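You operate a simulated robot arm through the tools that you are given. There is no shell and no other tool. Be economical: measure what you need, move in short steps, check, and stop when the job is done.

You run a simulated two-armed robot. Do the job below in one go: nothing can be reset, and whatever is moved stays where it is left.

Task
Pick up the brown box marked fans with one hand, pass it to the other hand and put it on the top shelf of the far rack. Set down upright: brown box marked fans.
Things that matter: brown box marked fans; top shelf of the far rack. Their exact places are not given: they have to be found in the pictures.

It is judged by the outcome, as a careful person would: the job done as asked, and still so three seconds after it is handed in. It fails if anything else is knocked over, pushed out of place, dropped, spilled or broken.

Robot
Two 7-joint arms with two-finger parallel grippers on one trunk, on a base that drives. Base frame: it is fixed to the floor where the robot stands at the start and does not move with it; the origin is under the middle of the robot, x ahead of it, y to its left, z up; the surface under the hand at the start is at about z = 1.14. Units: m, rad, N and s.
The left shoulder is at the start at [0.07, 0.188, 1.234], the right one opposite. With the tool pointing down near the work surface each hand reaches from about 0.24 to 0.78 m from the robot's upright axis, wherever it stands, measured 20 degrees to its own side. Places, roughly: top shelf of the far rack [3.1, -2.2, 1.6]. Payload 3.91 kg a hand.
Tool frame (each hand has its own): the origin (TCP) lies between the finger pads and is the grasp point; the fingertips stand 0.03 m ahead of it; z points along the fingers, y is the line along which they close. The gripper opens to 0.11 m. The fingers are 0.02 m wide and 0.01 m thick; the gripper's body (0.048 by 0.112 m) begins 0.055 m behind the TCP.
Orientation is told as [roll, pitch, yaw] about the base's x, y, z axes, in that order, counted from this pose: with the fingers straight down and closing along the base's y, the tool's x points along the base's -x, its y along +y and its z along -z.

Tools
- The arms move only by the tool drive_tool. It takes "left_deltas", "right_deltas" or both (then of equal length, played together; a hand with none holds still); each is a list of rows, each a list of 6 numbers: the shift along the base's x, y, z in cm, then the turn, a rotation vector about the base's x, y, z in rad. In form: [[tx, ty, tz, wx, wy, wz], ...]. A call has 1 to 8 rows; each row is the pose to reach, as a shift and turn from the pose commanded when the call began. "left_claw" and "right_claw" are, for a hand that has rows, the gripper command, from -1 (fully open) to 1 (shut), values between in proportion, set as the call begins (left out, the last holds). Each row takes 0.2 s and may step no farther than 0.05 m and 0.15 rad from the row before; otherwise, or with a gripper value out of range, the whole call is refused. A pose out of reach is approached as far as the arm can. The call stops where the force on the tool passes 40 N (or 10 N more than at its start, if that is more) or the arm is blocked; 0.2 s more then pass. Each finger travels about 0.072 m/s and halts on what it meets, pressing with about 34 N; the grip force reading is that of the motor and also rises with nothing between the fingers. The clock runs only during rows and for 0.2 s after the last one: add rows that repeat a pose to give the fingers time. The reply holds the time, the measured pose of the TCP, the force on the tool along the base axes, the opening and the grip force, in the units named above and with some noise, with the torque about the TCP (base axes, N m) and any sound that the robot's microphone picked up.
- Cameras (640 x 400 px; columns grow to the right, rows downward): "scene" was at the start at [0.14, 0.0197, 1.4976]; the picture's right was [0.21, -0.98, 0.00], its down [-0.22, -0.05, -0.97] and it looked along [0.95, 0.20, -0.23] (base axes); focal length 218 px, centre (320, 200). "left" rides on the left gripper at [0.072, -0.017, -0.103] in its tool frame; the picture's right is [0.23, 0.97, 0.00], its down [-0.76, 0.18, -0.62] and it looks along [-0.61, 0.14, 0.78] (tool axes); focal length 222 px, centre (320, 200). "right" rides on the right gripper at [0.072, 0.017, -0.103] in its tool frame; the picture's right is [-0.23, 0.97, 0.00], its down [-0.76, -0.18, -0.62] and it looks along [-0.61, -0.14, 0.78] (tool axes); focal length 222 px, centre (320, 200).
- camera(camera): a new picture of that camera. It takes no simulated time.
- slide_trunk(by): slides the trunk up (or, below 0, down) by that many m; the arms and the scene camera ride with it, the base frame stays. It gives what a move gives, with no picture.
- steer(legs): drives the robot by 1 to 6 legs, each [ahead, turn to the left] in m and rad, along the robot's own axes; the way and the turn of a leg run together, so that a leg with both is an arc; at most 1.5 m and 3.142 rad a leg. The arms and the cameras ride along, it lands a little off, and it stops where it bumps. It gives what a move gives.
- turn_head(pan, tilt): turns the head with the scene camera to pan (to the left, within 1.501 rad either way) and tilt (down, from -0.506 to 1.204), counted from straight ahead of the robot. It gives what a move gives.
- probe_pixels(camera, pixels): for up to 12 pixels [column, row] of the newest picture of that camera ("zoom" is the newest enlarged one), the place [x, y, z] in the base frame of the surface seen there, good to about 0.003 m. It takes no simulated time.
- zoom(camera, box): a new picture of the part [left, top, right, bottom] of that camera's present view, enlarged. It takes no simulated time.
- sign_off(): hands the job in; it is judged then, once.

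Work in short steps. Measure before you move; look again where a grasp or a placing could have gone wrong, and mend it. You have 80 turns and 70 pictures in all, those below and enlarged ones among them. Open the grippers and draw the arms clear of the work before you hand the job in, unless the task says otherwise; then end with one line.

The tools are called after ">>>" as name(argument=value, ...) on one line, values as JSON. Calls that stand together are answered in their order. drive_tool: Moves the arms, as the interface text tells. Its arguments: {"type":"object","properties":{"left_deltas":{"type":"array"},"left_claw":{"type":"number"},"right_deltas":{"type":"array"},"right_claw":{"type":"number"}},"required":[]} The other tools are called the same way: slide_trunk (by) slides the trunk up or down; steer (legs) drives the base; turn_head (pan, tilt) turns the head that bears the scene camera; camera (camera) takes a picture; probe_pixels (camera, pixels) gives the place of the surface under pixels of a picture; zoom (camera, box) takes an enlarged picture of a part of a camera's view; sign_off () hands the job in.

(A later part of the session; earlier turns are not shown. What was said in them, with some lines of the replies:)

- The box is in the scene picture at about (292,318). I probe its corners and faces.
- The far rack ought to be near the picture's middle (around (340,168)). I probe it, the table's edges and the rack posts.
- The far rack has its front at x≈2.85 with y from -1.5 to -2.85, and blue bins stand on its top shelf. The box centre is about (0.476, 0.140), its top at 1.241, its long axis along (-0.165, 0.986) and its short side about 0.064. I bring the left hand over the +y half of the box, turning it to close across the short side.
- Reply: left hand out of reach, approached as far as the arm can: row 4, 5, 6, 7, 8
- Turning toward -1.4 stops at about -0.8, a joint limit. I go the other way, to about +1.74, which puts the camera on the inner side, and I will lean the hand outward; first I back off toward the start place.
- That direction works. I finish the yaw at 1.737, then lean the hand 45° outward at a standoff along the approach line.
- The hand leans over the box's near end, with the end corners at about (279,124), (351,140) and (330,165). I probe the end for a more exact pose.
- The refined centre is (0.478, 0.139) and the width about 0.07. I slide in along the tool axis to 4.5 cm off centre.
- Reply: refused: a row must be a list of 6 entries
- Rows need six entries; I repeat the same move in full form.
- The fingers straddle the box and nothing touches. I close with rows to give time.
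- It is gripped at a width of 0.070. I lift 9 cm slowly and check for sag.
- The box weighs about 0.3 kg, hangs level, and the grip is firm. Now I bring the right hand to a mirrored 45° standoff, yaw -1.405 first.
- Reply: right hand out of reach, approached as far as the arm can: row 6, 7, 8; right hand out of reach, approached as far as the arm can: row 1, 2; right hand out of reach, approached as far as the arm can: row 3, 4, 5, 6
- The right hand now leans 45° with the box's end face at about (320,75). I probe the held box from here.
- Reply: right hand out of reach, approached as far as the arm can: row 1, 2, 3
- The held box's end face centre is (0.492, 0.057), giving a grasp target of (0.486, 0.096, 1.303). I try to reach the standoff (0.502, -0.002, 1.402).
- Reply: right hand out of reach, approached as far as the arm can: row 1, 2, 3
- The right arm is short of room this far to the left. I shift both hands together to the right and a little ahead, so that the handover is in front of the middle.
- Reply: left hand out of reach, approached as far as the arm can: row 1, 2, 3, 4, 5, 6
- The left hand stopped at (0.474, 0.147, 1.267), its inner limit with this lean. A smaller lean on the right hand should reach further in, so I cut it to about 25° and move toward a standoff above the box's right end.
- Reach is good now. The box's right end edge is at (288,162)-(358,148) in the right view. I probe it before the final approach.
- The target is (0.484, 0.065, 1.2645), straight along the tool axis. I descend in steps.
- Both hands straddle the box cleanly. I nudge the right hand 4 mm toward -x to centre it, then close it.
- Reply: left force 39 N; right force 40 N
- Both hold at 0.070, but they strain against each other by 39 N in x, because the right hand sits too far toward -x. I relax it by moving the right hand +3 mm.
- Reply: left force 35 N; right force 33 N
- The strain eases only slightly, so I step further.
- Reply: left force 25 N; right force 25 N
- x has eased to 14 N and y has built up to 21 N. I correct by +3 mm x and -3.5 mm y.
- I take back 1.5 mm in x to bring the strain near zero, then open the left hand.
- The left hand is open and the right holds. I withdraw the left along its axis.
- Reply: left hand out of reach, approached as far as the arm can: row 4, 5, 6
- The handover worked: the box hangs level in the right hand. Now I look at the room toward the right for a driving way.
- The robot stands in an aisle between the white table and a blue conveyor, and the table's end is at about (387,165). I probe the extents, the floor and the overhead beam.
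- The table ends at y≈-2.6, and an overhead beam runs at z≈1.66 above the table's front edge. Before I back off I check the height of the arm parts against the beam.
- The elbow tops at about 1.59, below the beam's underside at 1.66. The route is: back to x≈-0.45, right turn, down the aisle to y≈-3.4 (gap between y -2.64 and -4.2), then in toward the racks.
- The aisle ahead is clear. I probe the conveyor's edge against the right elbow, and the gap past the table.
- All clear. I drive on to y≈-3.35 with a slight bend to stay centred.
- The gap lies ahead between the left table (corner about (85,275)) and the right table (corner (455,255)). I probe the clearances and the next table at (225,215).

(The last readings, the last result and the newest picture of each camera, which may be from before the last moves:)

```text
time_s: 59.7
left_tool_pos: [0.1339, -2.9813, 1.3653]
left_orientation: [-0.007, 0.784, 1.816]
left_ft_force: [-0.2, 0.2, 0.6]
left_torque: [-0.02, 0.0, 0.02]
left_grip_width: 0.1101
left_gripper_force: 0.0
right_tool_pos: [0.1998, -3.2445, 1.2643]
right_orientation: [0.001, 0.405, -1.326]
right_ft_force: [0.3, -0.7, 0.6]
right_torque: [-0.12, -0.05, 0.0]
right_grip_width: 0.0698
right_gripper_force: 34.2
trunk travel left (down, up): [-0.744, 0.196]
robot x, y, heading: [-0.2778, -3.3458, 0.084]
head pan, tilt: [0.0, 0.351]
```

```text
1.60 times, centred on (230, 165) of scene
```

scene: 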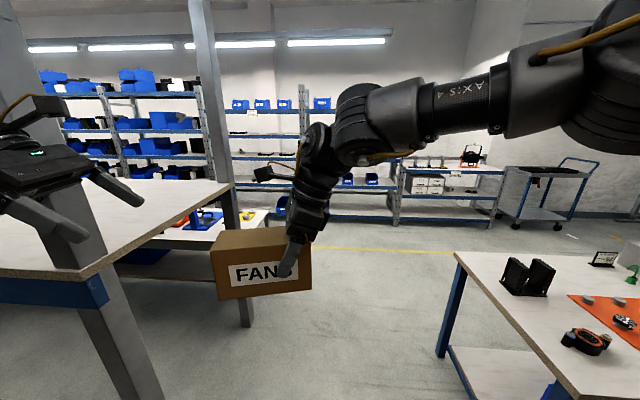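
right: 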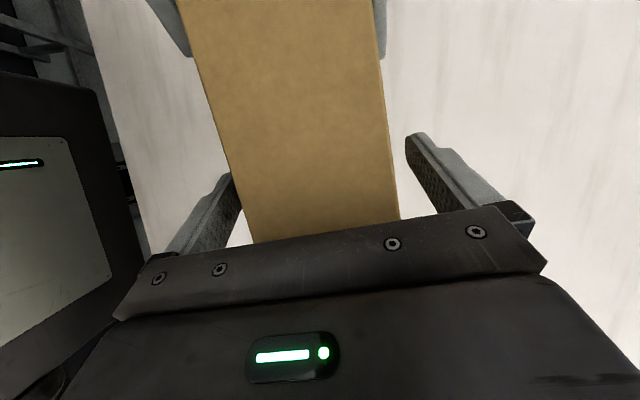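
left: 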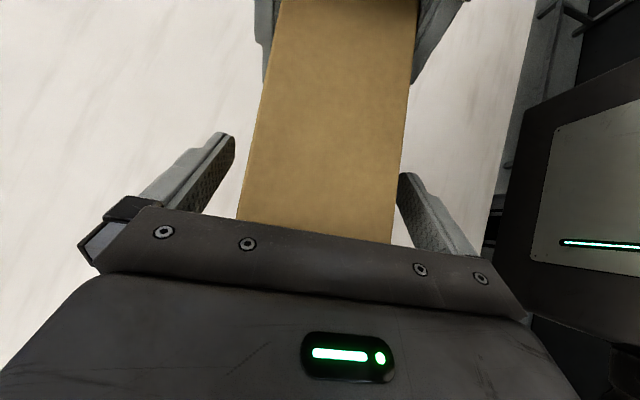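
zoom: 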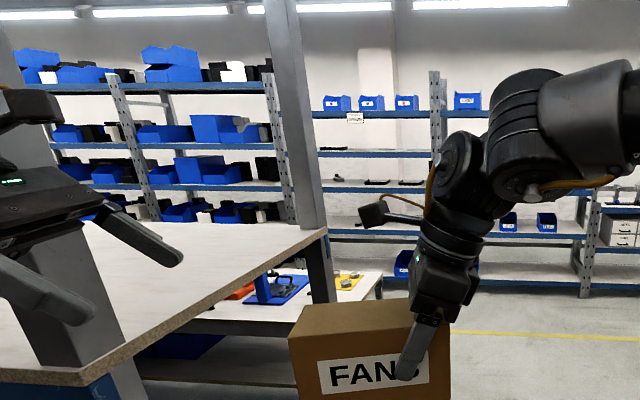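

The corridor between the low table (x up to 1.66) and the rack (x 2.85) is 1.19 m wide, and the gap centre is y≈-3.36. I drive through to x≈2.1.

>>> steer(legs=[[0.4, -0.1], [1.0, 0.0]])

>>> steer(legs=[[1.0, 0.0]])

>>> turn_head(pan=0.7, tilt=0.0)

>>> camera(camera="scene")

```text
time_s: 67.1
left_tool_pos: [1.5952, -3.0254, 1.3639]
left_orientation: [-0.006, 0.783, 1.725]
left_ft_force: [0.0, 0.3, -0.2]
left_torque: [-0.01, -0.04, 0.0]
left_grip_width: 0.11
left_gripper_force: 0.0
right_tool_pos: [1.6358, -3.2943, 1.2646]
right_orientation: [-0.001, 0.405, -1.415]
right_ft_force: [-0.5, 0.4, 0.5]
right_torque: [-0.11, 0.0, 0.01]
right_grip_width: 0.07
right_gripper_force: 34.0
trunk travel left (down, up): [-0.744, 0.196]
robot x, y, heading: [1.1499, -3.3499, -0.011]
head pan, tilt: [0.0, 0.351]
```

```text
time_s: 72.2
left_tool_pos: [2.5657, -3.0278, 1.3654]
left_orientation: [-0.01, 0.783, 1.732]
left_ft_force: [-1.4, 0.3, 0.3]
left_torque: [0.01, 0.0, -0.02]
left_grip_width: 0.11
left_gripper_force: 0.0
right_tool_pos: [2.6093, -3.2941, 1.2649]
right_orientation: [0.0, 0.406, -1.406]
right_ft_force: [0.2, -1.2, -0.9]
right_torque: [-0.08, -0.02, 0.01]
right_grip_width: 0.0698
right_gripper_force: 33.7
trunk travel left (down, up): [-0.744, 0.196]
robot x, y, heading: [2.1242, -3.3573, -0.006]
head pan, tilt: [0.0, 0.351]
```

```text
time_s: 73.2
left_tool_pos: [2.5651, -3.0274, 1.3649]
left_orientation: [-0.006, 0.782, 1.736]
left_ft_force: [0.2, -0.2, 0.0]
left_torque: [0.03, -0.02, 0.01]
left_grip_width: 0.1099
left_gripper_force: 0.1
right_tool_pos: [2.6089, -3.2944, 1.2652]
right_orientation: [0.001, 0.404, -1.407]
right_ft_force: [0.0, 0.7, -0.6]
right_torque: [-0.16, -0.03, 0.01]
right_grip_width: 0.0702
right_gripper_force: 34.5
trunk travel left (down, up): [-0.744, 0.196]
robot x, y, heading: [2.1248, -3.3558, -0.001]
head pan, tilt: [0.7, 0.0]
```

```text
47 pictures are left
```

scene: 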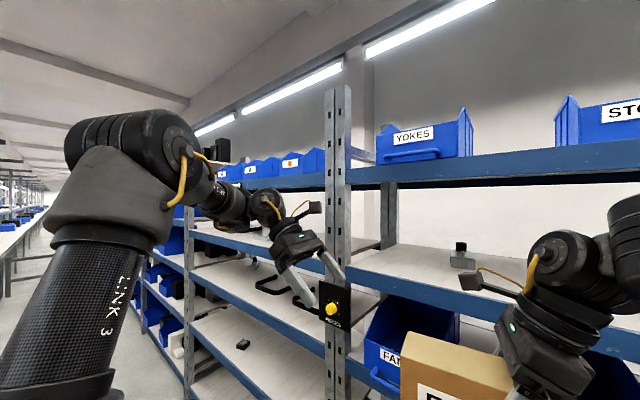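

I see the far bay with its three bins at (270,165), one bay to the left. I turn left, drive about 1.15 m along the rack, and turn back to face it.

>>> steer(legs=[[0, 1.5]])

>>> turn_head(pan=-0.7, tilt=0.0)

>>> camera(camera="scene")

```text
time_s: 77.3
left_tool_pos: [1.8205, -2.8921, 1.3649]
left_orientation: [-0.005, 0.783, -3.037]
left_ft_force: [-0.7, -0.3, -0.9]
left_torque: [0.01, 0.0, 0.0]
left_grip_width: 0.1103
left_gripper_force: 0.1
right_tool_pos: [2.0905, -2.8647, 1.2649]
right_orientation: [0.0, 0.405, 0.104]
right_ft_force: [-0.2, 0.4, -0.2]
right_torque: [0.03, -0.11, 0.0]
right_grip_width: 0.0699
right_gripper_force: 34.3
trunk travel left (down, up): [-0.744, 0.196]
robot x, y, heading: [2.1176, -3.3534, 1.511]
head pan, tilt: [0.7, 0.0]
```

```text
time_s: 78.8
left_tool_pos: [1.8207, -2.8933, 1.3639]
left_orientation: [-0.008, 0.783, -3.039]
left_ft_force: [0.0, 0.5, 0.0]
left_torque: [0.01, -0.03, 0.02]
left_grip_width: 0.1101
left_gripper_force: 0.1
right_tool_pos: [2.0901, -2.8654, 1.265]
right_orientation: [-0.001, 0.406, 0.105]
right_ft_force: [-0.3, -0.1, 0.0]
right_torque: [0.03, -0.16, 0.0]
right_grip_width: 0.07
right_gripper_force: 33.7
trunk travel left (down, up): [-0.744, 0.196]
robot x, y, heading: [2.122, -3.3571, 1.51]
head pan, tilt: [-0.7, 0.0]
```

```text
46 pictures are left
```

scene: 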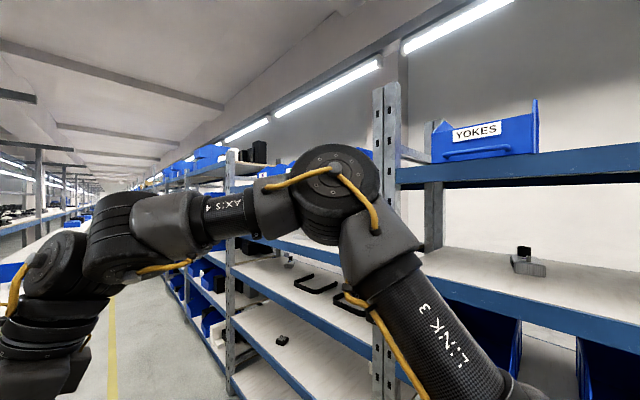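

The way along the rack is clear. I raise the trunk fully for shelf height, then drive ahead 1.1 m.

>>> slide_trunk(by=0.19)

>>> steer(legs=[[1.1, 0.0]])

>>> turn_head(pan=-1.4, tilt=0.15)

>>> camera(camera="scene")

```text
time_s: 80.9
left_tool_pos: [1.8206, -2.8924, 1.5548]
left_orientation: [-0.006, 0.783, -3.037]
left_ft_force: [0.9, -0.5, -0.5]
left_torque: [0.0, -0.01, 0.03]
left_grip_width: 0.1096
left_gripper_force: 0.0
right_tool_pos: [2.09, -2.8642, 1.4545]
right_orientation: [0.001, 0.404, 0.102]
right_ft_force: [0.0, -0.7, -3.3]
right_torque: [0.0, -0.15, -0.01]
right_grip_width: 0.07
right_gripper_force: 34.3
trunk travel left (down, up): [-0.934, 0.006]
robot x, y, heading: [2.1196, -3.3572, 1.509]
head pan, tilt: [-0.7, 0.0]
```

```text
time_s: 86.6
left_tool_pos: [1.8814, -1.7889, 1.5549]
left_orientation: [-0.009, 0.783, -3.033]
left_ft_force: [-0.2, -0.6, 0.5]
left_torque: [0.04, -0.01, 0.02]
left_grip_width: 0.1099
left_gripper_force: 0.0
right_tool_pos: [2.1525, -1.7589, 1.4549]
right_orientation: [0.001, 0.405, 0.11]
right_ft_force: [0.1, -0.8, -3.4]
right_torque: [0.05, -0.13, 0.02]
right_grip_width: 0.0699
right_gripper_force: 33.7
trunk travel left (down, up): [-0.934, 0.006]
robot x, y, heading: [2.1887, -2.2468, 1.516]
head pan, tilt: [-0.7, 0.0]
```

```text
time_s: 87.7
left_tool_pos: [1.8822, -1.7866, 1.5548]
left_orientation: [-0.007, 0.781, -3.031]
left_ft_force: [-0.2, 0.0, 0.1]
left_torque: [0.03, -0.01, 0.02]
left_grip_width: 0.1101
left_gripper_force: 0.0
right_tool_pos: [2.1513, -1.7573, 1.4542]
right_orientation: [-0.001, 0.403, 0.108]
right_ft_force: [0.2, -0.3, -4.6]
right_torque: [-0.02, -0.14, -0.01]
right_grip_width: 0.0698
right_gripper_force: 33.7
trunk travel left (down, up): [-0.934, 0.006]
robot x, y, heading: [2.1847, -2.2498, 1.516]
head pan, tilt: [-1.4, 0.15]
```

```text
45 pictures are left
```

scene: 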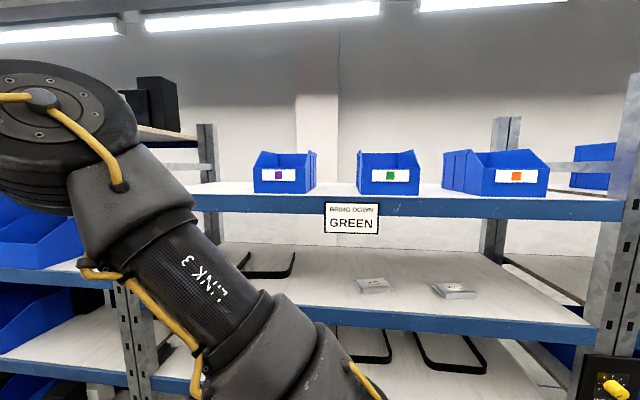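

Now the top shelf is in view: three bins stand at (285,172), (390,172) and (498,172), with free shelf between and left of them. I probe the shelf surface and the bins.

>>> probe_pixels(camera="scene", pixels=[[230, 188], [337, 187], [335, 193], [337, 204], [256, 188], [312, 186], [361, 190], [417, 190], [388, 180], [390, 156], [430, 192], [452, 188]])

>>> zoom(camera="scene", box=[180, 100, 640, 260])

```text
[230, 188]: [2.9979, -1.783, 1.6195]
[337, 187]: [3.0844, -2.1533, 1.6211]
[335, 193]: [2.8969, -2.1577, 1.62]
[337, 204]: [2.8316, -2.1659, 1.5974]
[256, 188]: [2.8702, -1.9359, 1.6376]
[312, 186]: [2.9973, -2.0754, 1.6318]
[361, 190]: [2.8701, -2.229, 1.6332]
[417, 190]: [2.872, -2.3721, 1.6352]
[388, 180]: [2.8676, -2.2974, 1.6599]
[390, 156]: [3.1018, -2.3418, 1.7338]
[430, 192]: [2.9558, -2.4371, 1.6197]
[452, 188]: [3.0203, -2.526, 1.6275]
```

```text
1.39 times, centred on (410, 180) of scene
```

zoom: 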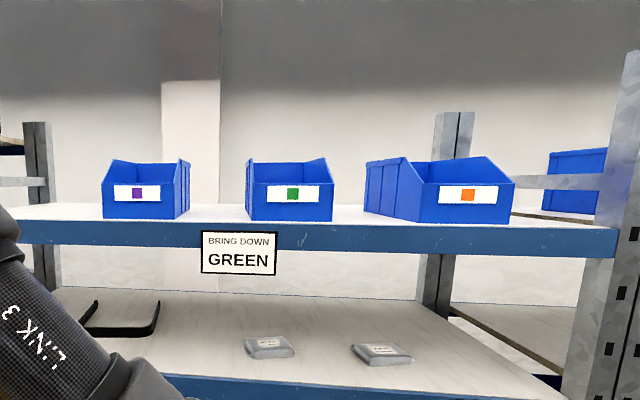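

The shelf surface is at z=1.620 with its front edge at x≈2.835. The purple bin starts at y≈-1.93 and the bay's left post is at y≈-1.5, so the free spot is around y≈-1.72. While in the free aisle I test the needed height by raising the right hand.

>>> drive_tool(right_deltas=[[0, 0, 4, 0, 0, 0], [0, 0, 8, 0, 0, 0], [0, 0, 12, 0, 0, 0], [0, 0, 16, 0, 0, 0], [0, 0, 20, 0, 0, 0], [0, 0, 24, 0, 0, 0], [0, 0, 28, 0, 0, 0], [0, 0, 29, 0, 0, 0]])

```text
time_s: 89.5
left_tool_pos: [1.8812, -1.7863, 1.5546]
left_orientation: [-0.008, 0.783, -3.03]
left_ft_force: [0.7, 0.2, 0.0]
left_torque: [0.02, -0.02, 0.04]
left_grip_width: 0.1097
left_gripper_force: 0.0
right_tool_pos: [2.1647, -1.7564, 1.7316]
right_orientation: [-0.002, 0.403, 0.11]
right_ft_force: [0.5, -0.5, -3.2]
right_torque: [-0.01, -0.14, -0.02]
right_grip_width: 0.0698
right_gripper_force: 33.6
right hand out of reach, approached as far as the arm can: row 7, 8
trunk travel left (down, up): [-0.934, 0.006]
robot x, y, heading: [2.1883, -2.2451, 1.515]
head pan, tilt: [-1.4, 0.15]
```

It reaches z=1.732, about 4 cm over the shelf for the box's bottom, which is enough. I drive ahead 0.51 m to be level with the free spot, then turn to face the rack.

>>> steer(legs=[[0.51, 0.0]])

>>> steer(legs=[[0, -1.6]])

>>> turn_head(pan=0.1, tilt=0.15)

>>> camera(camera="scene")

```text
time_s: 92.4
left_tool_pos: [1.9181, -1.2828, 1.5549]
left_orientation: [-0.011, 0.784, -3.046]
left_ft_force: [-0.2, -0.4, -0.3]
left_torque: [0.0, -0.01, -0.01]
left_grip_width: 0.1097
left_gripper_force: 0.1
right_tool_pos: [2.2007, -1.2548, 1.7351]
right_orientation: [0.001, 0.405, 0.1]
right_ft_force: [-0.1, -0.3, -2.6]
right_torque: [0.05, -0.12, 0.0]
right_grip_width: 0.0699
right_gripper_force: 34.0
trunk travel left (down, up): [-0.934, 0.006]
robot x, y, heading: [2.2144, -1.7431, 1.502]
head pan, tilt: [-1.4, 0.15]
```

```text
time_s: 96.7
left_tool_pos: [2.6875, -1.4544, 1.5549]
left_orientation: [-0.007, 0.786, 1.645]
left_ft_force: [0.0, -0.2, -1.4]
left_torque: [-0.01, 0.0, -0.01]
left_grip_width: 0.11
left_gripper_force: 0.0
right_tool_pos: [2.708, -1.7369, 1.7334]
right_orientation: [0.0, 0.404, -1.495]
right_ft_force: [0.5, -0.9, -2.2]
right_torque: [-0.11, -0.02, 0.03]
right_grip_width: 0.07
right_gripper_force: 33.9
trunk travel left (down, up): [-0.934, 0.006]
robot x, y, heading: [2.2196, -1.742, -0.088]
head pan, tilt: [-1.4, 0.15]
```

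```text
time_s: 98.3
left_tool_pos: [2.6871, -1.4551, 1.5546]
left_orientation: [-0.007, 0.784, 1.646]
left_ft_force: [0.0, 0.2, -0.8]
left_torque: [0.02, -0.01, 0.03]
left_grip_width: 0.11
left_gripper_force: 0.0
right_tool_pos: [2.7086, -1.7377, 1.7328]
right_orientation: [-0.002, 0.404, -1.493]
right_ft_force: [-0.1, 0.0, -4.0]
right_torque: [-0.11, 0.0, 0.04]
right_grip_width: 0.0697
right_gripper_force: 33.8
trunk travel left (down, up): [-0.934, 0.006]
robot x, y, heading: [2.2193, -1.7427, -0.087]
head pan, tilt: [0.099, 0.15]
```

```text
43 pictures are left
```

scene: 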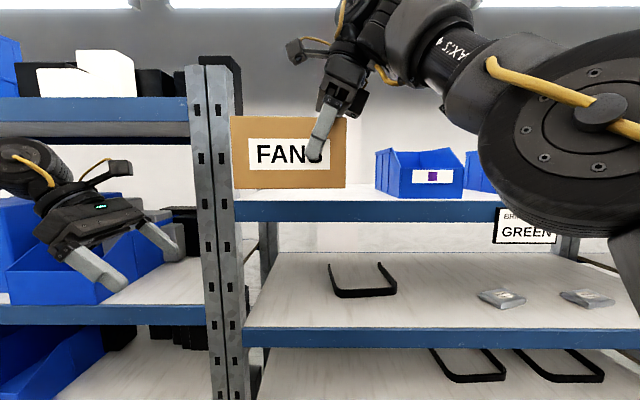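

The box is over the aisle, with the free shelf behind it between the post (right edge at (240,150)) and the purple bin (377,175). I probe both bounds, and I draw the left hand back so that it won't enter the rack when I drive in.

>>> probe_pixels(camera="scene", pixels=[[232, 110], [240, 150], [222, 100], [380, 165], [388, 190], [360, 190], [345, 185], [240, 185], [240, 122], [230, 65], [290, 195], [345, 130]])

>>> drive_tool(left_deltas=[[-4, 1, -2, 0, 0, 0], [-8, 2, -4, 0, 0, 0], [-12, 3, -6, 0, 0, 0], [-16, 4, -8, 0, 0, 0], [-20, 5, -10, 0, 0, 0], [-23, 5, -12, 0, 0, 0]])

```text
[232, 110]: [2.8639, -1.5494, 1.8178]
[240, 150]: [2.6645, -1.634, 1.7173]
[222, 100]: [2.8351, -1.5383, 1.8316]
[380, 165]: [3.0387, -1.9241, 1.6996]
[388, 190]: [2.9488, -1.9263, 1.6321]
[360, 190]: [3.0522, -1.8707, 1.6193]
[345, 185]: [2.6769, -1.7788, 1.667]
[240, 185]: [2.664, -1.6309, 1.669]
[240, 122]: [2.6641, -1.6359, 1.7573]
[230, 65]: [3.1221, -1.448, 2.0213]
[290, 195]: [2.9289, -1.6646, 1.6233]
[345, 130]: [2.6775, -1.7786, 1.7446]
```

```text
time_s: 99.7
left_tool_pos: [2.459, -1.4064, 1.4357]
left_orientation: [-0.006, 0.783, 1.647]
left_ft_force: [-0.1, -0.4, 0.5]
left_torque: [0.02, -0.01, 0.0]
left_grip_width: 0.1099
left_gripper_force: 0.1
right_tool_pos: [2.7093, -1.7376, 1.7333]
right_orientation: [-0.001, 0.401, -1.494]
right_ft_force: [-0.2, 0.0, -3.5]
right_torque: [-0.14, -0.01, -0.01]
right_grip_width: 0.0699
right_gripper_force: 34.0
trunk travel left (down, up): [-0.934, 0.006]
robot x, y, heading: [2.217, -1.7407, -0.088]
head pan, tilt: [0.099, 0.15]
```

The free span is y -1.55 to -1.925. I shift the box 3 cm left to centre it, and check the forearm's height against the purple bin (top about 1.74).

>>> drive_tool(right_deltas=[[0, 1.5, 0, 0, 0, 0], [0, 3, 0, 0, 0, 0]])

>>> camera(camera="scene")

>>> probe_pixels(camera="scene", pixels=[[400, 85], [440, 98], [460, 115], [485, 155], [560, 220], [350, 90], [420, 150], [242, 186], [340, 186], [600, 150]])

```text
time_s: 100.3
left_tool_pos: [2.4565, -1.4065, 1.4365]
left_orientation: [-0.009, 0.786, 1.644]
left_ft_force: [0.4, 0.4, 0.7]
left_torque: [0.01, -0.03, -0.03]
left_grip_width: 0.1098
left_gripper_force: 0.0
right_tool_pos: [2.6982, -1.7181, 1.7258]
right_orientation: [-0.001, 0.403, -1.495]
right_ft_force: [0.1, 0.9, -4.0]
right_torque: [-0.12, -0.02, -0.01]
right_grip_width: 0.07
right_gripper_force: 33.9
right hand out of reach, approached as far as the arm can: row 1, 2
trunk travel left (down, up): [-0.934, 0.006]
robot x, y, heading: [2.215, -1.7467, -0.092]
head pan, tilt: [0.099, 0.15]
```

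```text
42 pictures are left
```

scene: 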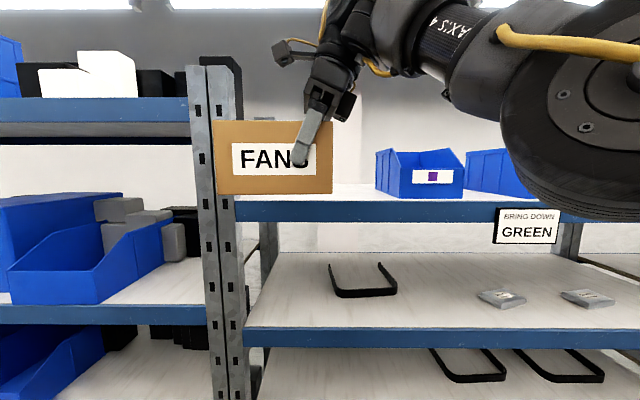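

```text
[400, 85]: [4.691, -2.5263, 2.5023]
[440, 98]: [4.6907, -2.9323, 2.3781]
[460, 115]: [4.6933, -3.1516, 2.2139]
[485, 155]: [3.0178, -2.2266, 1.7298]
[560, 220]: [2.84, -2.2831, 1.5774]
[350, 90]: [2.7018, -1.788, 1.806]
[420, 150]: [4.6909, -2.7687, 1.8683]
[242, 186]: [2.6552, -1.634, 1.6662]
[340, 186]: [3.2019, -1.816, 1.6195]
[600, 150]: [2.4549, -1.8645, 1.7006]
```

The box has moved 2 cm left. I probe the elbow's front rim, since it must stay ahead of the shelf after driving 0.2 m.

>>> probe_pixels(camera="scene", pixels=[[510, 120], [520, 170], [560, 205], [470, 80], [430, 60], [345, 115], [365, 60], [226, 140], [222, 186], [325, 186]])

```text
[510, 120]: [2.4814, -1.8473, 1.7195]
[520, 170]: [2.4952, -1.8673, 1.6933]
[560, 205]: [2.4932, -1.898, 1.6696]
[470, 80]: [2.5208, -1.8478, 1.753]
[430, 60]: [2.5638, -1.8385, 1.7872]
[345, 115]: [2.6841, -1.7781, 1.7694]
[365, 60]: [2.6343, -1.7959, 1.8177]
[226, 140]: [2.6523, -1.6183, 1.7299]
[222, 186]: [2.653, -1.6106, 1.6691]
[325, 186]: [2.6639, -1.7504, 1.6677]
```

The elbow stays short of the shelf (2.5+0.2 < 2.83), and the box clears the post by about 7 cm. I drive in 0.11 m, then 0.10 m.

>>> steer(legs=[[0.11, 0]])

>>> camera(camera="scene")

```text
time_s: 101.5
left_tool_pos: [2.5512, -1.4156, 1.4397]
left_orientation: [-0.026, 0.784, 1.63]
left_ft_force: [0.2, 0.6, -0.4]
left_torque: [0.0, -0.1, 0.03]
left_grip_width: 0.1101
left_gripper_force: 0.1
right_tool_pos: [2.7879, -1.7274, 1.7331]
right_orientation: [0.016, 0.401, -1.49]
right_ft_force: [-2.1, -0.7, -2.8]
right_torque: [-0.15, -0.13, -0.03]
right_grip_width: 0.07
right_gripper_force: 34.6
trunk travel left (down, up): [-0.934, 0.006]
robot x, y, heading: [2.3273, -1.7513, -0.094]
head pan, tilt: [0.099, 0.15]
```

```text
41 pictures are left
```

scene: 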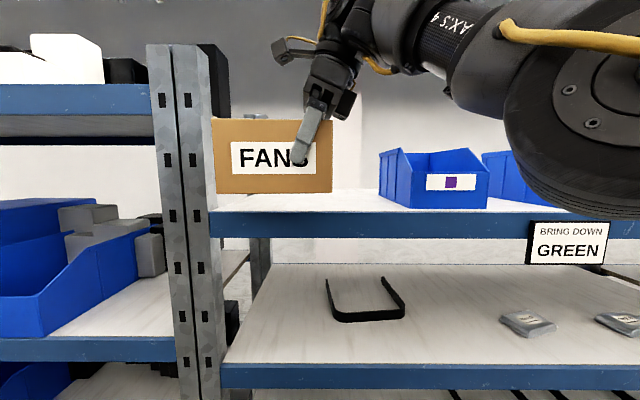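

The tool readings look a bit disturbed (roll 0.016), so I let it settle and check whether something was touched.

>>> turn_head(pan=0.1, tilt=0.3)

>>> camera(camera="scene")

```text
time_s: 102.2
left_tool_pos: [2.5603, -1.4162, 1.4375]
left_orientation: [-0.017, 0.786, 1.637]
left_ft_force: [-0.2, 0.9, -0.2]
left_torque: [0.0, -0.03, 0.02]
left_grip_width: 0.11
left_gripper_force: 0.1
right_tool_pos: [2.7983, -1.7272, 1.7302]
right_orientation: [0.01, 0.402, -1.491]
right_ft_force: [-0.8, -0.7, -3.0]
right_torque: [-0.15, -0.09, -0.01]
right_grip_width: 0.0698
right_gripper_force: 33.9
trunk travel left (down, up): [-0.934, 0.006]
robot x, y, heading: [2.3245, -1.7547, -0.091]
head pan, tilt: [0.099, 0.3]
```

```text
40 pictures are left
```

scene: 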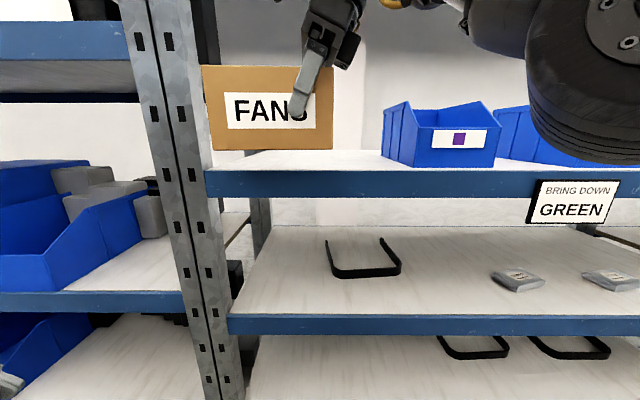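

It is only settling; nothing is touched (left hand clear at x=2.56). I drive in a further 0.10 m.

>>> steer(legs=[[0.105, 0]])

>>> turn_head(pan=0.1, tilt=0.25)

>>> camera(camera="scene")

```text
time_s: 103.4
left_tool_pos: [2.6567, -1.4249, 1.4392]
left_orientation: [-0.024, 0.785, 1.635]
left_ft_force: [-0.8, -0.2, 1.2]
left_torque: [-0.02, -0.05, 0.06]
left_grip_width: 0.11
left_gripper_force: 0.0
right_tool_pos: [2.8946, -1.7372, 1.7321]
right_orientation: [0.015, 0.402, -1.487]
right_ft_force: [-1.6, 0.2, -2.3]
right_torque: [-0.13, -0.05, -0.03]
right_grip_width: 0.0699
right_gripper_force: 33.7
trunk travel left (down, up): [-0.934, 0.006]
robot x, y, heading: [2.4313, -1.7621, -0.089]
head pan, tilt: [0.099, 0.3]
```

```text
time_s: 104.0
left_tool_pos: [2.6638, -1.4246, 1.4371]
left_orientation: [-0.014, 0.784, 1.641]
left_ft_force: [-0.9, 1.0, 0.5]
left_torque: [0.01, -0.02, 0.02]
left_grip_width: 0.1101
left_gripper_force: 0.1
right_tool_pos: [2.9033, -1.7355, 1.7295]
right_orientation: [0.008, 0.402, -1.489]
right_ft_force: [-1.0, 0.3, -3.5]
right_torque: [-0.14, -0.06, 0.01]
right_grip_width: 0.0701
right_gripper_force: 33.7
trunk travel left (down, up): [-0.934, 0.006]
robot x, y, heading: [2.4274, -1.7603, -0.089]
head pan, tilt: [0.099, 0.25]
```

```text
39 pictures are left
```

scene: 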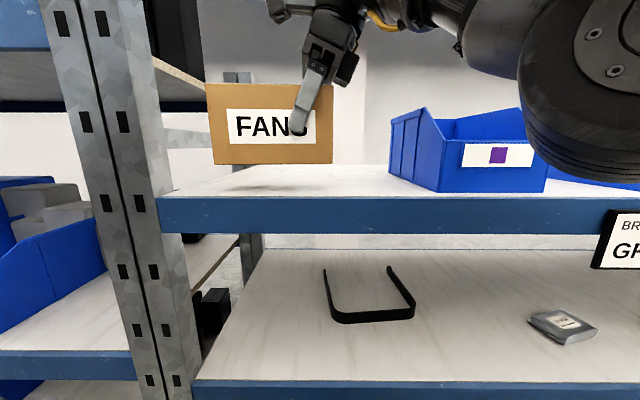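

The box is over the shelf, between the post and the purple bin. I measure its lower edge and the shelf under it before lowering.

>>> probe_pixels(camera="scene", pixels=[[216, 158], [328, 160], [270, 160], [270, 190], [200, 192], [340, 190], [270, 175], [395, 170], [150, 120]])

```text
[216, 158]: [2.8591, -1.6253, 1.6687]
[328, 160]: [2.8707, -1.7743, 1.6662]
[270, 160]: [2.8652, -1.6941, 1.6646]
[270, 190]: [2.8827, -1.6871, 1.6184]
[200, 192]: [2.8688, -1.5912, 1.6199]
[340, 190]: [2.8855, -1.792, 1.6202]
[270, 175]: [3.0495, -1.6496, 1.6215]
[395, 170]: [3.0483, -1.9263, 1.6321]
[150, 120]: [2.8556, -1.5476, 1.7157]
```

The box's bottom is at about 1.660 against the shelf at 1.620, and its front at 2.86 against the edge at 2.835. I lower 3 cm first, moving 1.5 cm deeper.

>>> drive_tool(right_deltas=[[0.5, 0, -1, 0, 0, 0], [1, 0, -2, 0, 0, 0], [1.5, 0, -3, 0, 0, 0], [1.5, 0, -3, 0, 0, 0]])

>>> camera(camera="scene")

>>> probe_pixels(camera="scene", pixels=[[222, 168], [270, 168], [325, 168], [270, 185], [325, 172]])

```text
time_s: 105.0
left_tool_pos: [2.6714, -1.426, 1.4358]
left_orientation: [-0.009, 0.784, 1.646]
left_ft_force: [-1.1, 0.6, 0.3]
left_torque: [0.0, -0.01, -0.01]
left_grip_width: 0.1103
left_gripper_force: 0.1
right_tool_pos: [2.9255, -1.7374, 1.6982]
right_orientation: [0.004, 0.403, -1.49]
right_ft_force: [0.1, -0.2, -4.2]
right_torque: [-0.12, 0.0, -0.01]
right_grip_width: 0.0697
right_gripper_force: 34.1
trunk travel left (down, up): [-0.934, 0.006]
robot x, y, heading: [2.4301, -1.762, -0.096]
head pan, tilt: [0.099, 0.25]
```

```text
38 pictures are left
```

scene: 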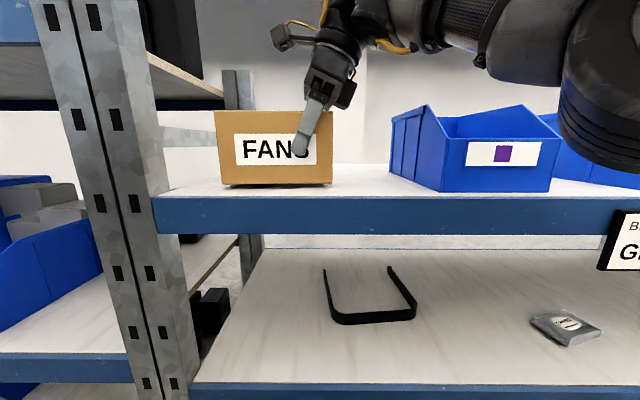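

```text
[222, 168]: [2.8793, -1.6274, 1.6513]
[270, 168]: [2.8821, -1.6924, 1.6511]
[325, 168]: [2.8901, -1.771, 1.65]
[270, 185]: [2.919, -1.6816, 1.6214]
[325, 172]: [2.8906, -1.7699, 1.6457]
```

The bottom is now about 8 mm above the shelf. I lower in fine steps, watching the z force (now -4 N).

>>> drive_tool(right_deltas=[[0, 0, -0.3, 0, 0, 0], [0, 0, -0.6, 0, 0, 0], [0, 0, -0.7, 0, 0, 0]])

```text
time_s: 105.8
left_tool_pos: [2.6711, -1.4263, 1.4351]
left_orientation: [-0.01, 0.785, 1.645]
left_ft_force: [0.3, 0.5, 0.4]
left_torque: [0.01, 0.01, -0.01]
left_grip_width: 0.1099
left_gripper_force: 0.1
right_tool_pos: [2.924, -1.7357, 1.6907]
right_orientation: [0.003, 0.402, -1.49]
right_ft_force: [0.0, 0.7, -3.5]
right_torque: [-0.16, -0.03, 0.03]
right_grip_width: 0.0702
right_gripper_force: 33.9
trunk travel left (down, up): [-0.934, 0.006]
robot x, y, heading: [2.429, -1.7622, -0.086]
head pan, tilt: [0.099, 0.25]
```

There is no contact yet, so I lower a few more millimetres.

>>> drive_tool(right_deltas=[[0, 0, -0.2, 0, 0, 0], [0, 0, -0.3, 0, 0, 0]])

>>> zoom(camera="scene", box=[190, 80, 390, 210])

```text
time_s: 106.4
left_tool_pos: [2.6699, -1.4261, 1.4368]
left_orientation: [-0.014, 0.786, 1.644]
left_ft_force: [0.1, 0.0, 0.1]
left_torque: [-0.01, 0.0, -0.01]
left_grip_width: 0.1099
left_gripper_force: 0.0
right_tool_pos: [2.9227, -1.7367, 1.6897]
right_orientation: [0.008, 0.406, -1.491]
right_ft_force: [3.5, 0.8, 14.4]
right_torque: [-0.03, 0.33, 0.0]
right_grip_width: 0.0698
right_gripper_force: 33.5
trunk travel left (down, up): [-0.934, 0.006]
robot x, y, heading: [2.4289, -1.7643, -0.09]
head pan, tilt: [0.099, 0.25]
```

```text
3.08 times, centred on (290, 145) of scene
```

zoom: 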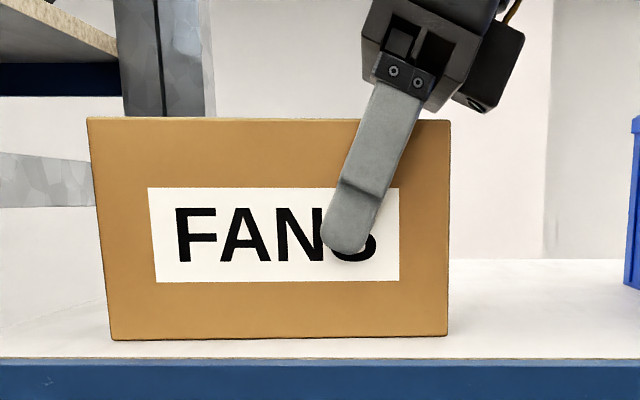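

The box has touched down (z force +14 N) and sits flat. I open the right hand.

>>> drive_tool(right_deltas=[[0, 0, 0.1, 0, 0, 0], [0, 0, 0.1, 0, 0, 0], [0, 0, 0.1, 0, 0, 0], [0, 0, 0.1, 0, 0, 0]], right_claw=-1)

>>> camera(camera="right")

>>> zoom(camera="scene", box=[190, 80, 390, 210])

```text
time_s: 107.4
left_tool_pos: [2.6698, -1.4258, 1.4361]
left_orientation: [-0.01, 0.783, 1.644]
left_ft_force: [0.1, 0.8, 0.0]
left_torque: [0.0, 0.01, -0.01]
left_grip_width: 0.1096
left_gripper_force: 0.1
right_tool_pos: [2.9238, -1.738, 1.6885]
right_orientation: [0.004, 0.403, -1.49]
right_ft_force: [-0.1, -0.3, 0.2]
right_torque: [0.05, 0.0, -0.02]
right_grip_width: 0.1097
right_gripper_force: 0.1
trunk travel left (down, up): [-0.934, 0.006]
robot x, y, heading: [2.4292, -1.7625, -0.087]
head pan, tilt: [0.099, 0.25]
```

```text
36 pictures are left
```

right: 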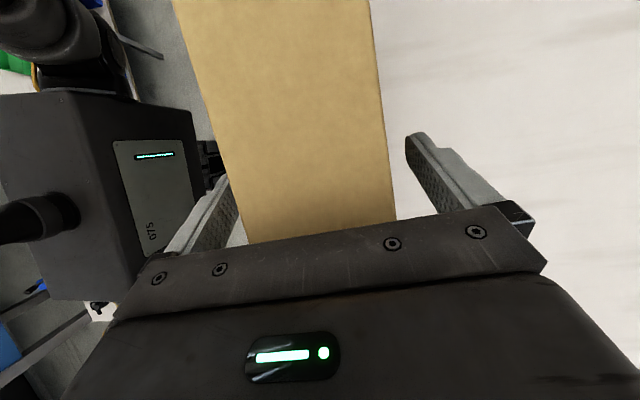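

```text
3.08 times, centred on (290, 145) of scene
```

zoom: 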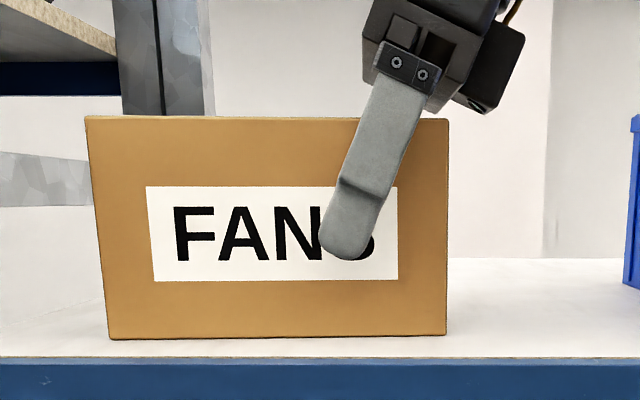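

The box stands free. I draw the hand up along its axis, then sideways off the box's right end.

>>> drive_tool(right_deltas=[[0, -0.8, 1.8, 0, 0, 0], [0.1, -1.6, 3.7, 0, 0, 0], [0.2, -3, 4.8, 0, 0, 0], [0.4, -5, 5.5, 0, 0, 0], [0.5, -7, 6, 0, 0, 0]])

>>> camera(camera="scene")

>>> camera(camera="right")

```text
time_s: 108.6
left_tool_pos: [2.6692, -1.4297, 1.437]
left_orientation: [-0.013, 0.782, 1.642]
left_ft_force: [0.6, 0.6, 0.7]
left_torque: [-0.01, -0.01, 0.02]
left_grip_width: 0.1101
left_gripper_force: 0.1
right_tool_pos: [2.9201, -1.8086, 1.7503]
right_orientation: [0.013, 0.411, -1.489]
right_ft_force: [-0.8, 0.5, -0.5]
right_torque: [-0.02, -0.02, 0.0]
right_grip_width: 0.1099
right_gripper_force: 0.0
right hand out of reach, approached as far as the arm can: row 3, 4, 5
trunk travel left (down, up): [-0.934, 0.006]
robot x, y, heading: [2.4308, -1.7602, -0.086]
head pan, tilt: [0.099, 0.25]
```

```text
34 pictures are left
```

scene: 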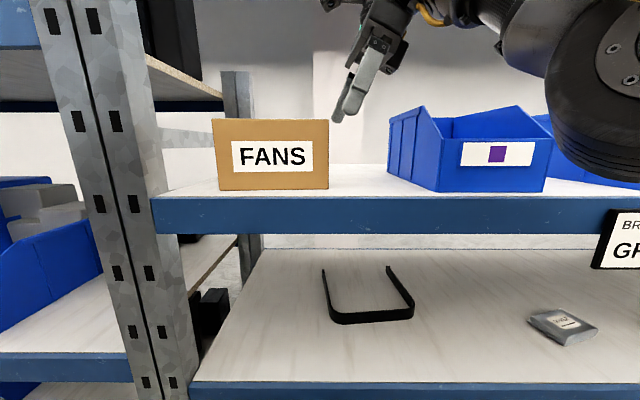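

```text
33 pictures are left
```

right: 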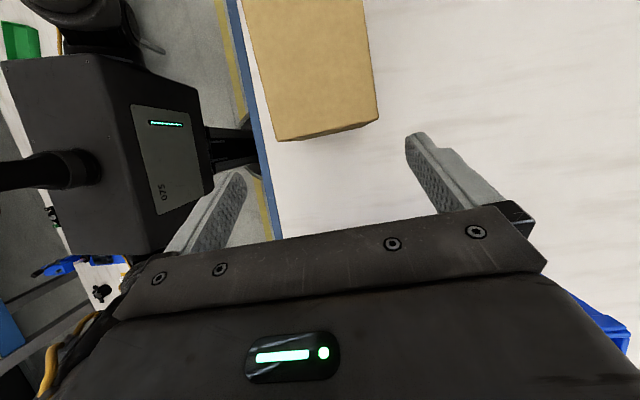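

The fingers are past the box's end, and the box stands upright alone. I shift 4 cm further right, staying above and short of the purple bin, and then back the robot away.

>>> drive_tool(right_deltas=[[0, -2, 0, 0, 0, 0], [0, -4, 0, 0, 0, 0]])

>>> camera(camera="scene")

```text
time_s: 109.2
left_tool_pos: [2.6679, -1.4312, 1.4374]
left_orientation: [-0.01, 0.781, 1.642]
left_ft_force: [0.4, -0.3, -0.2]
left_torque: [0.01, 0.03, -0.02]
left_grip_width: 0.11
left_gripper_force: 0.1
right_tool_pos: [2.9218, -1.8512, 1.7503]
right_orientation: [0.006, 0.406, -1.491]
right_ft_force: [0.0, -0.2, 0.2]
right_torque: [0.04, 0.0, 0.04]
right_grip_width: 0.1101
right_gripper_force: 0.1
trunk travel left (down, up): [-0.934, 0.006]
robot x, y, heading: [2.432, -1.7627, -0.088]
head pan, tilt: [0.099, 0.25]
```

```text
32 pictures are left
```

scene: 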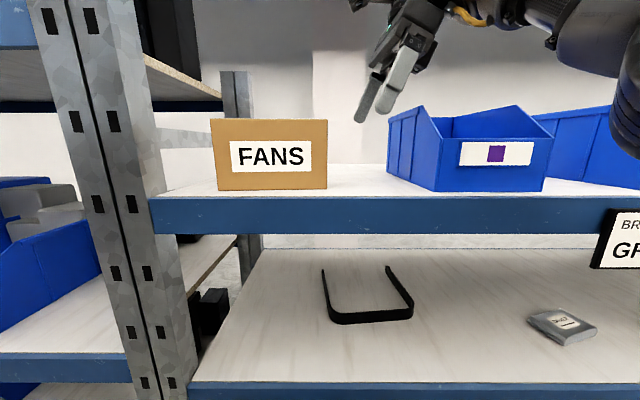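

The hand is clear of both box and bin. I back off 0.3 m.

>>> steer(legs=[[-0.3, 0]])

>>> camera(camera="scene")

>>> probe_pixels(camera="scene", pixels=[[225, 125], [310, 125], [225, 160], [310, 160], [270, 140]])

```text
time_s: 111.2
left_tool_pos: [2.3782, -1.4008, 1.4363]
left_orientation: [-0.006, 0.783, 1.645]
left_ft_force: [-1.0, -0.3, -0.7]
left_torque: [0.0, 0.02, 0.04]
left_grip_width: 0.1099
left_gripper_force: 0.1
right_tool_pos: [2.6319, -1.8205, 1.7482]
right_orientation: [0.002, 0.405, -1.491]
right_ft_force: [1.0, 0.0, -0.1]
right_torque: [0.01, 0.02, 0.02]
right_grip_width: 0.1098
right_gripper_force: 0.1
trunk travel left (down, up): [-0.934, 0.006]
robot x, y, heading: [2.1329, -1.7363, -0.092]
head pan, tilt: [0.099, 0.25]
```

```text
31 pictures are left
```

scene: 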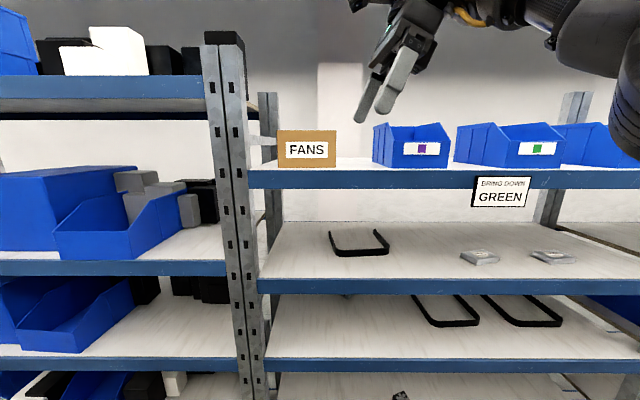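

```text
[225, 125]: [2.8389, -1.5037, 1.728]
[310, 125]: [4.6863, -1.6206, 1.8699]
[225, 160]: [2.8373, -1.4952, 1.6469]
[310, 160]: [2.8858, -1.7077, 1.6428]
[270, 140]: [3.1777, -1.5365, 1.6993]
```

The box stands upright on the top shelf, both grippers are open and clear of the rack, and nothing else has moved. I hand it in.

>>> sign_off()

```text
The job is handed in.
```

The box marked FANS was picked up with the left hand, passed to the right hand in the air, and now stands upright on the top shelf of the far rack, just left of the purple-label bin.
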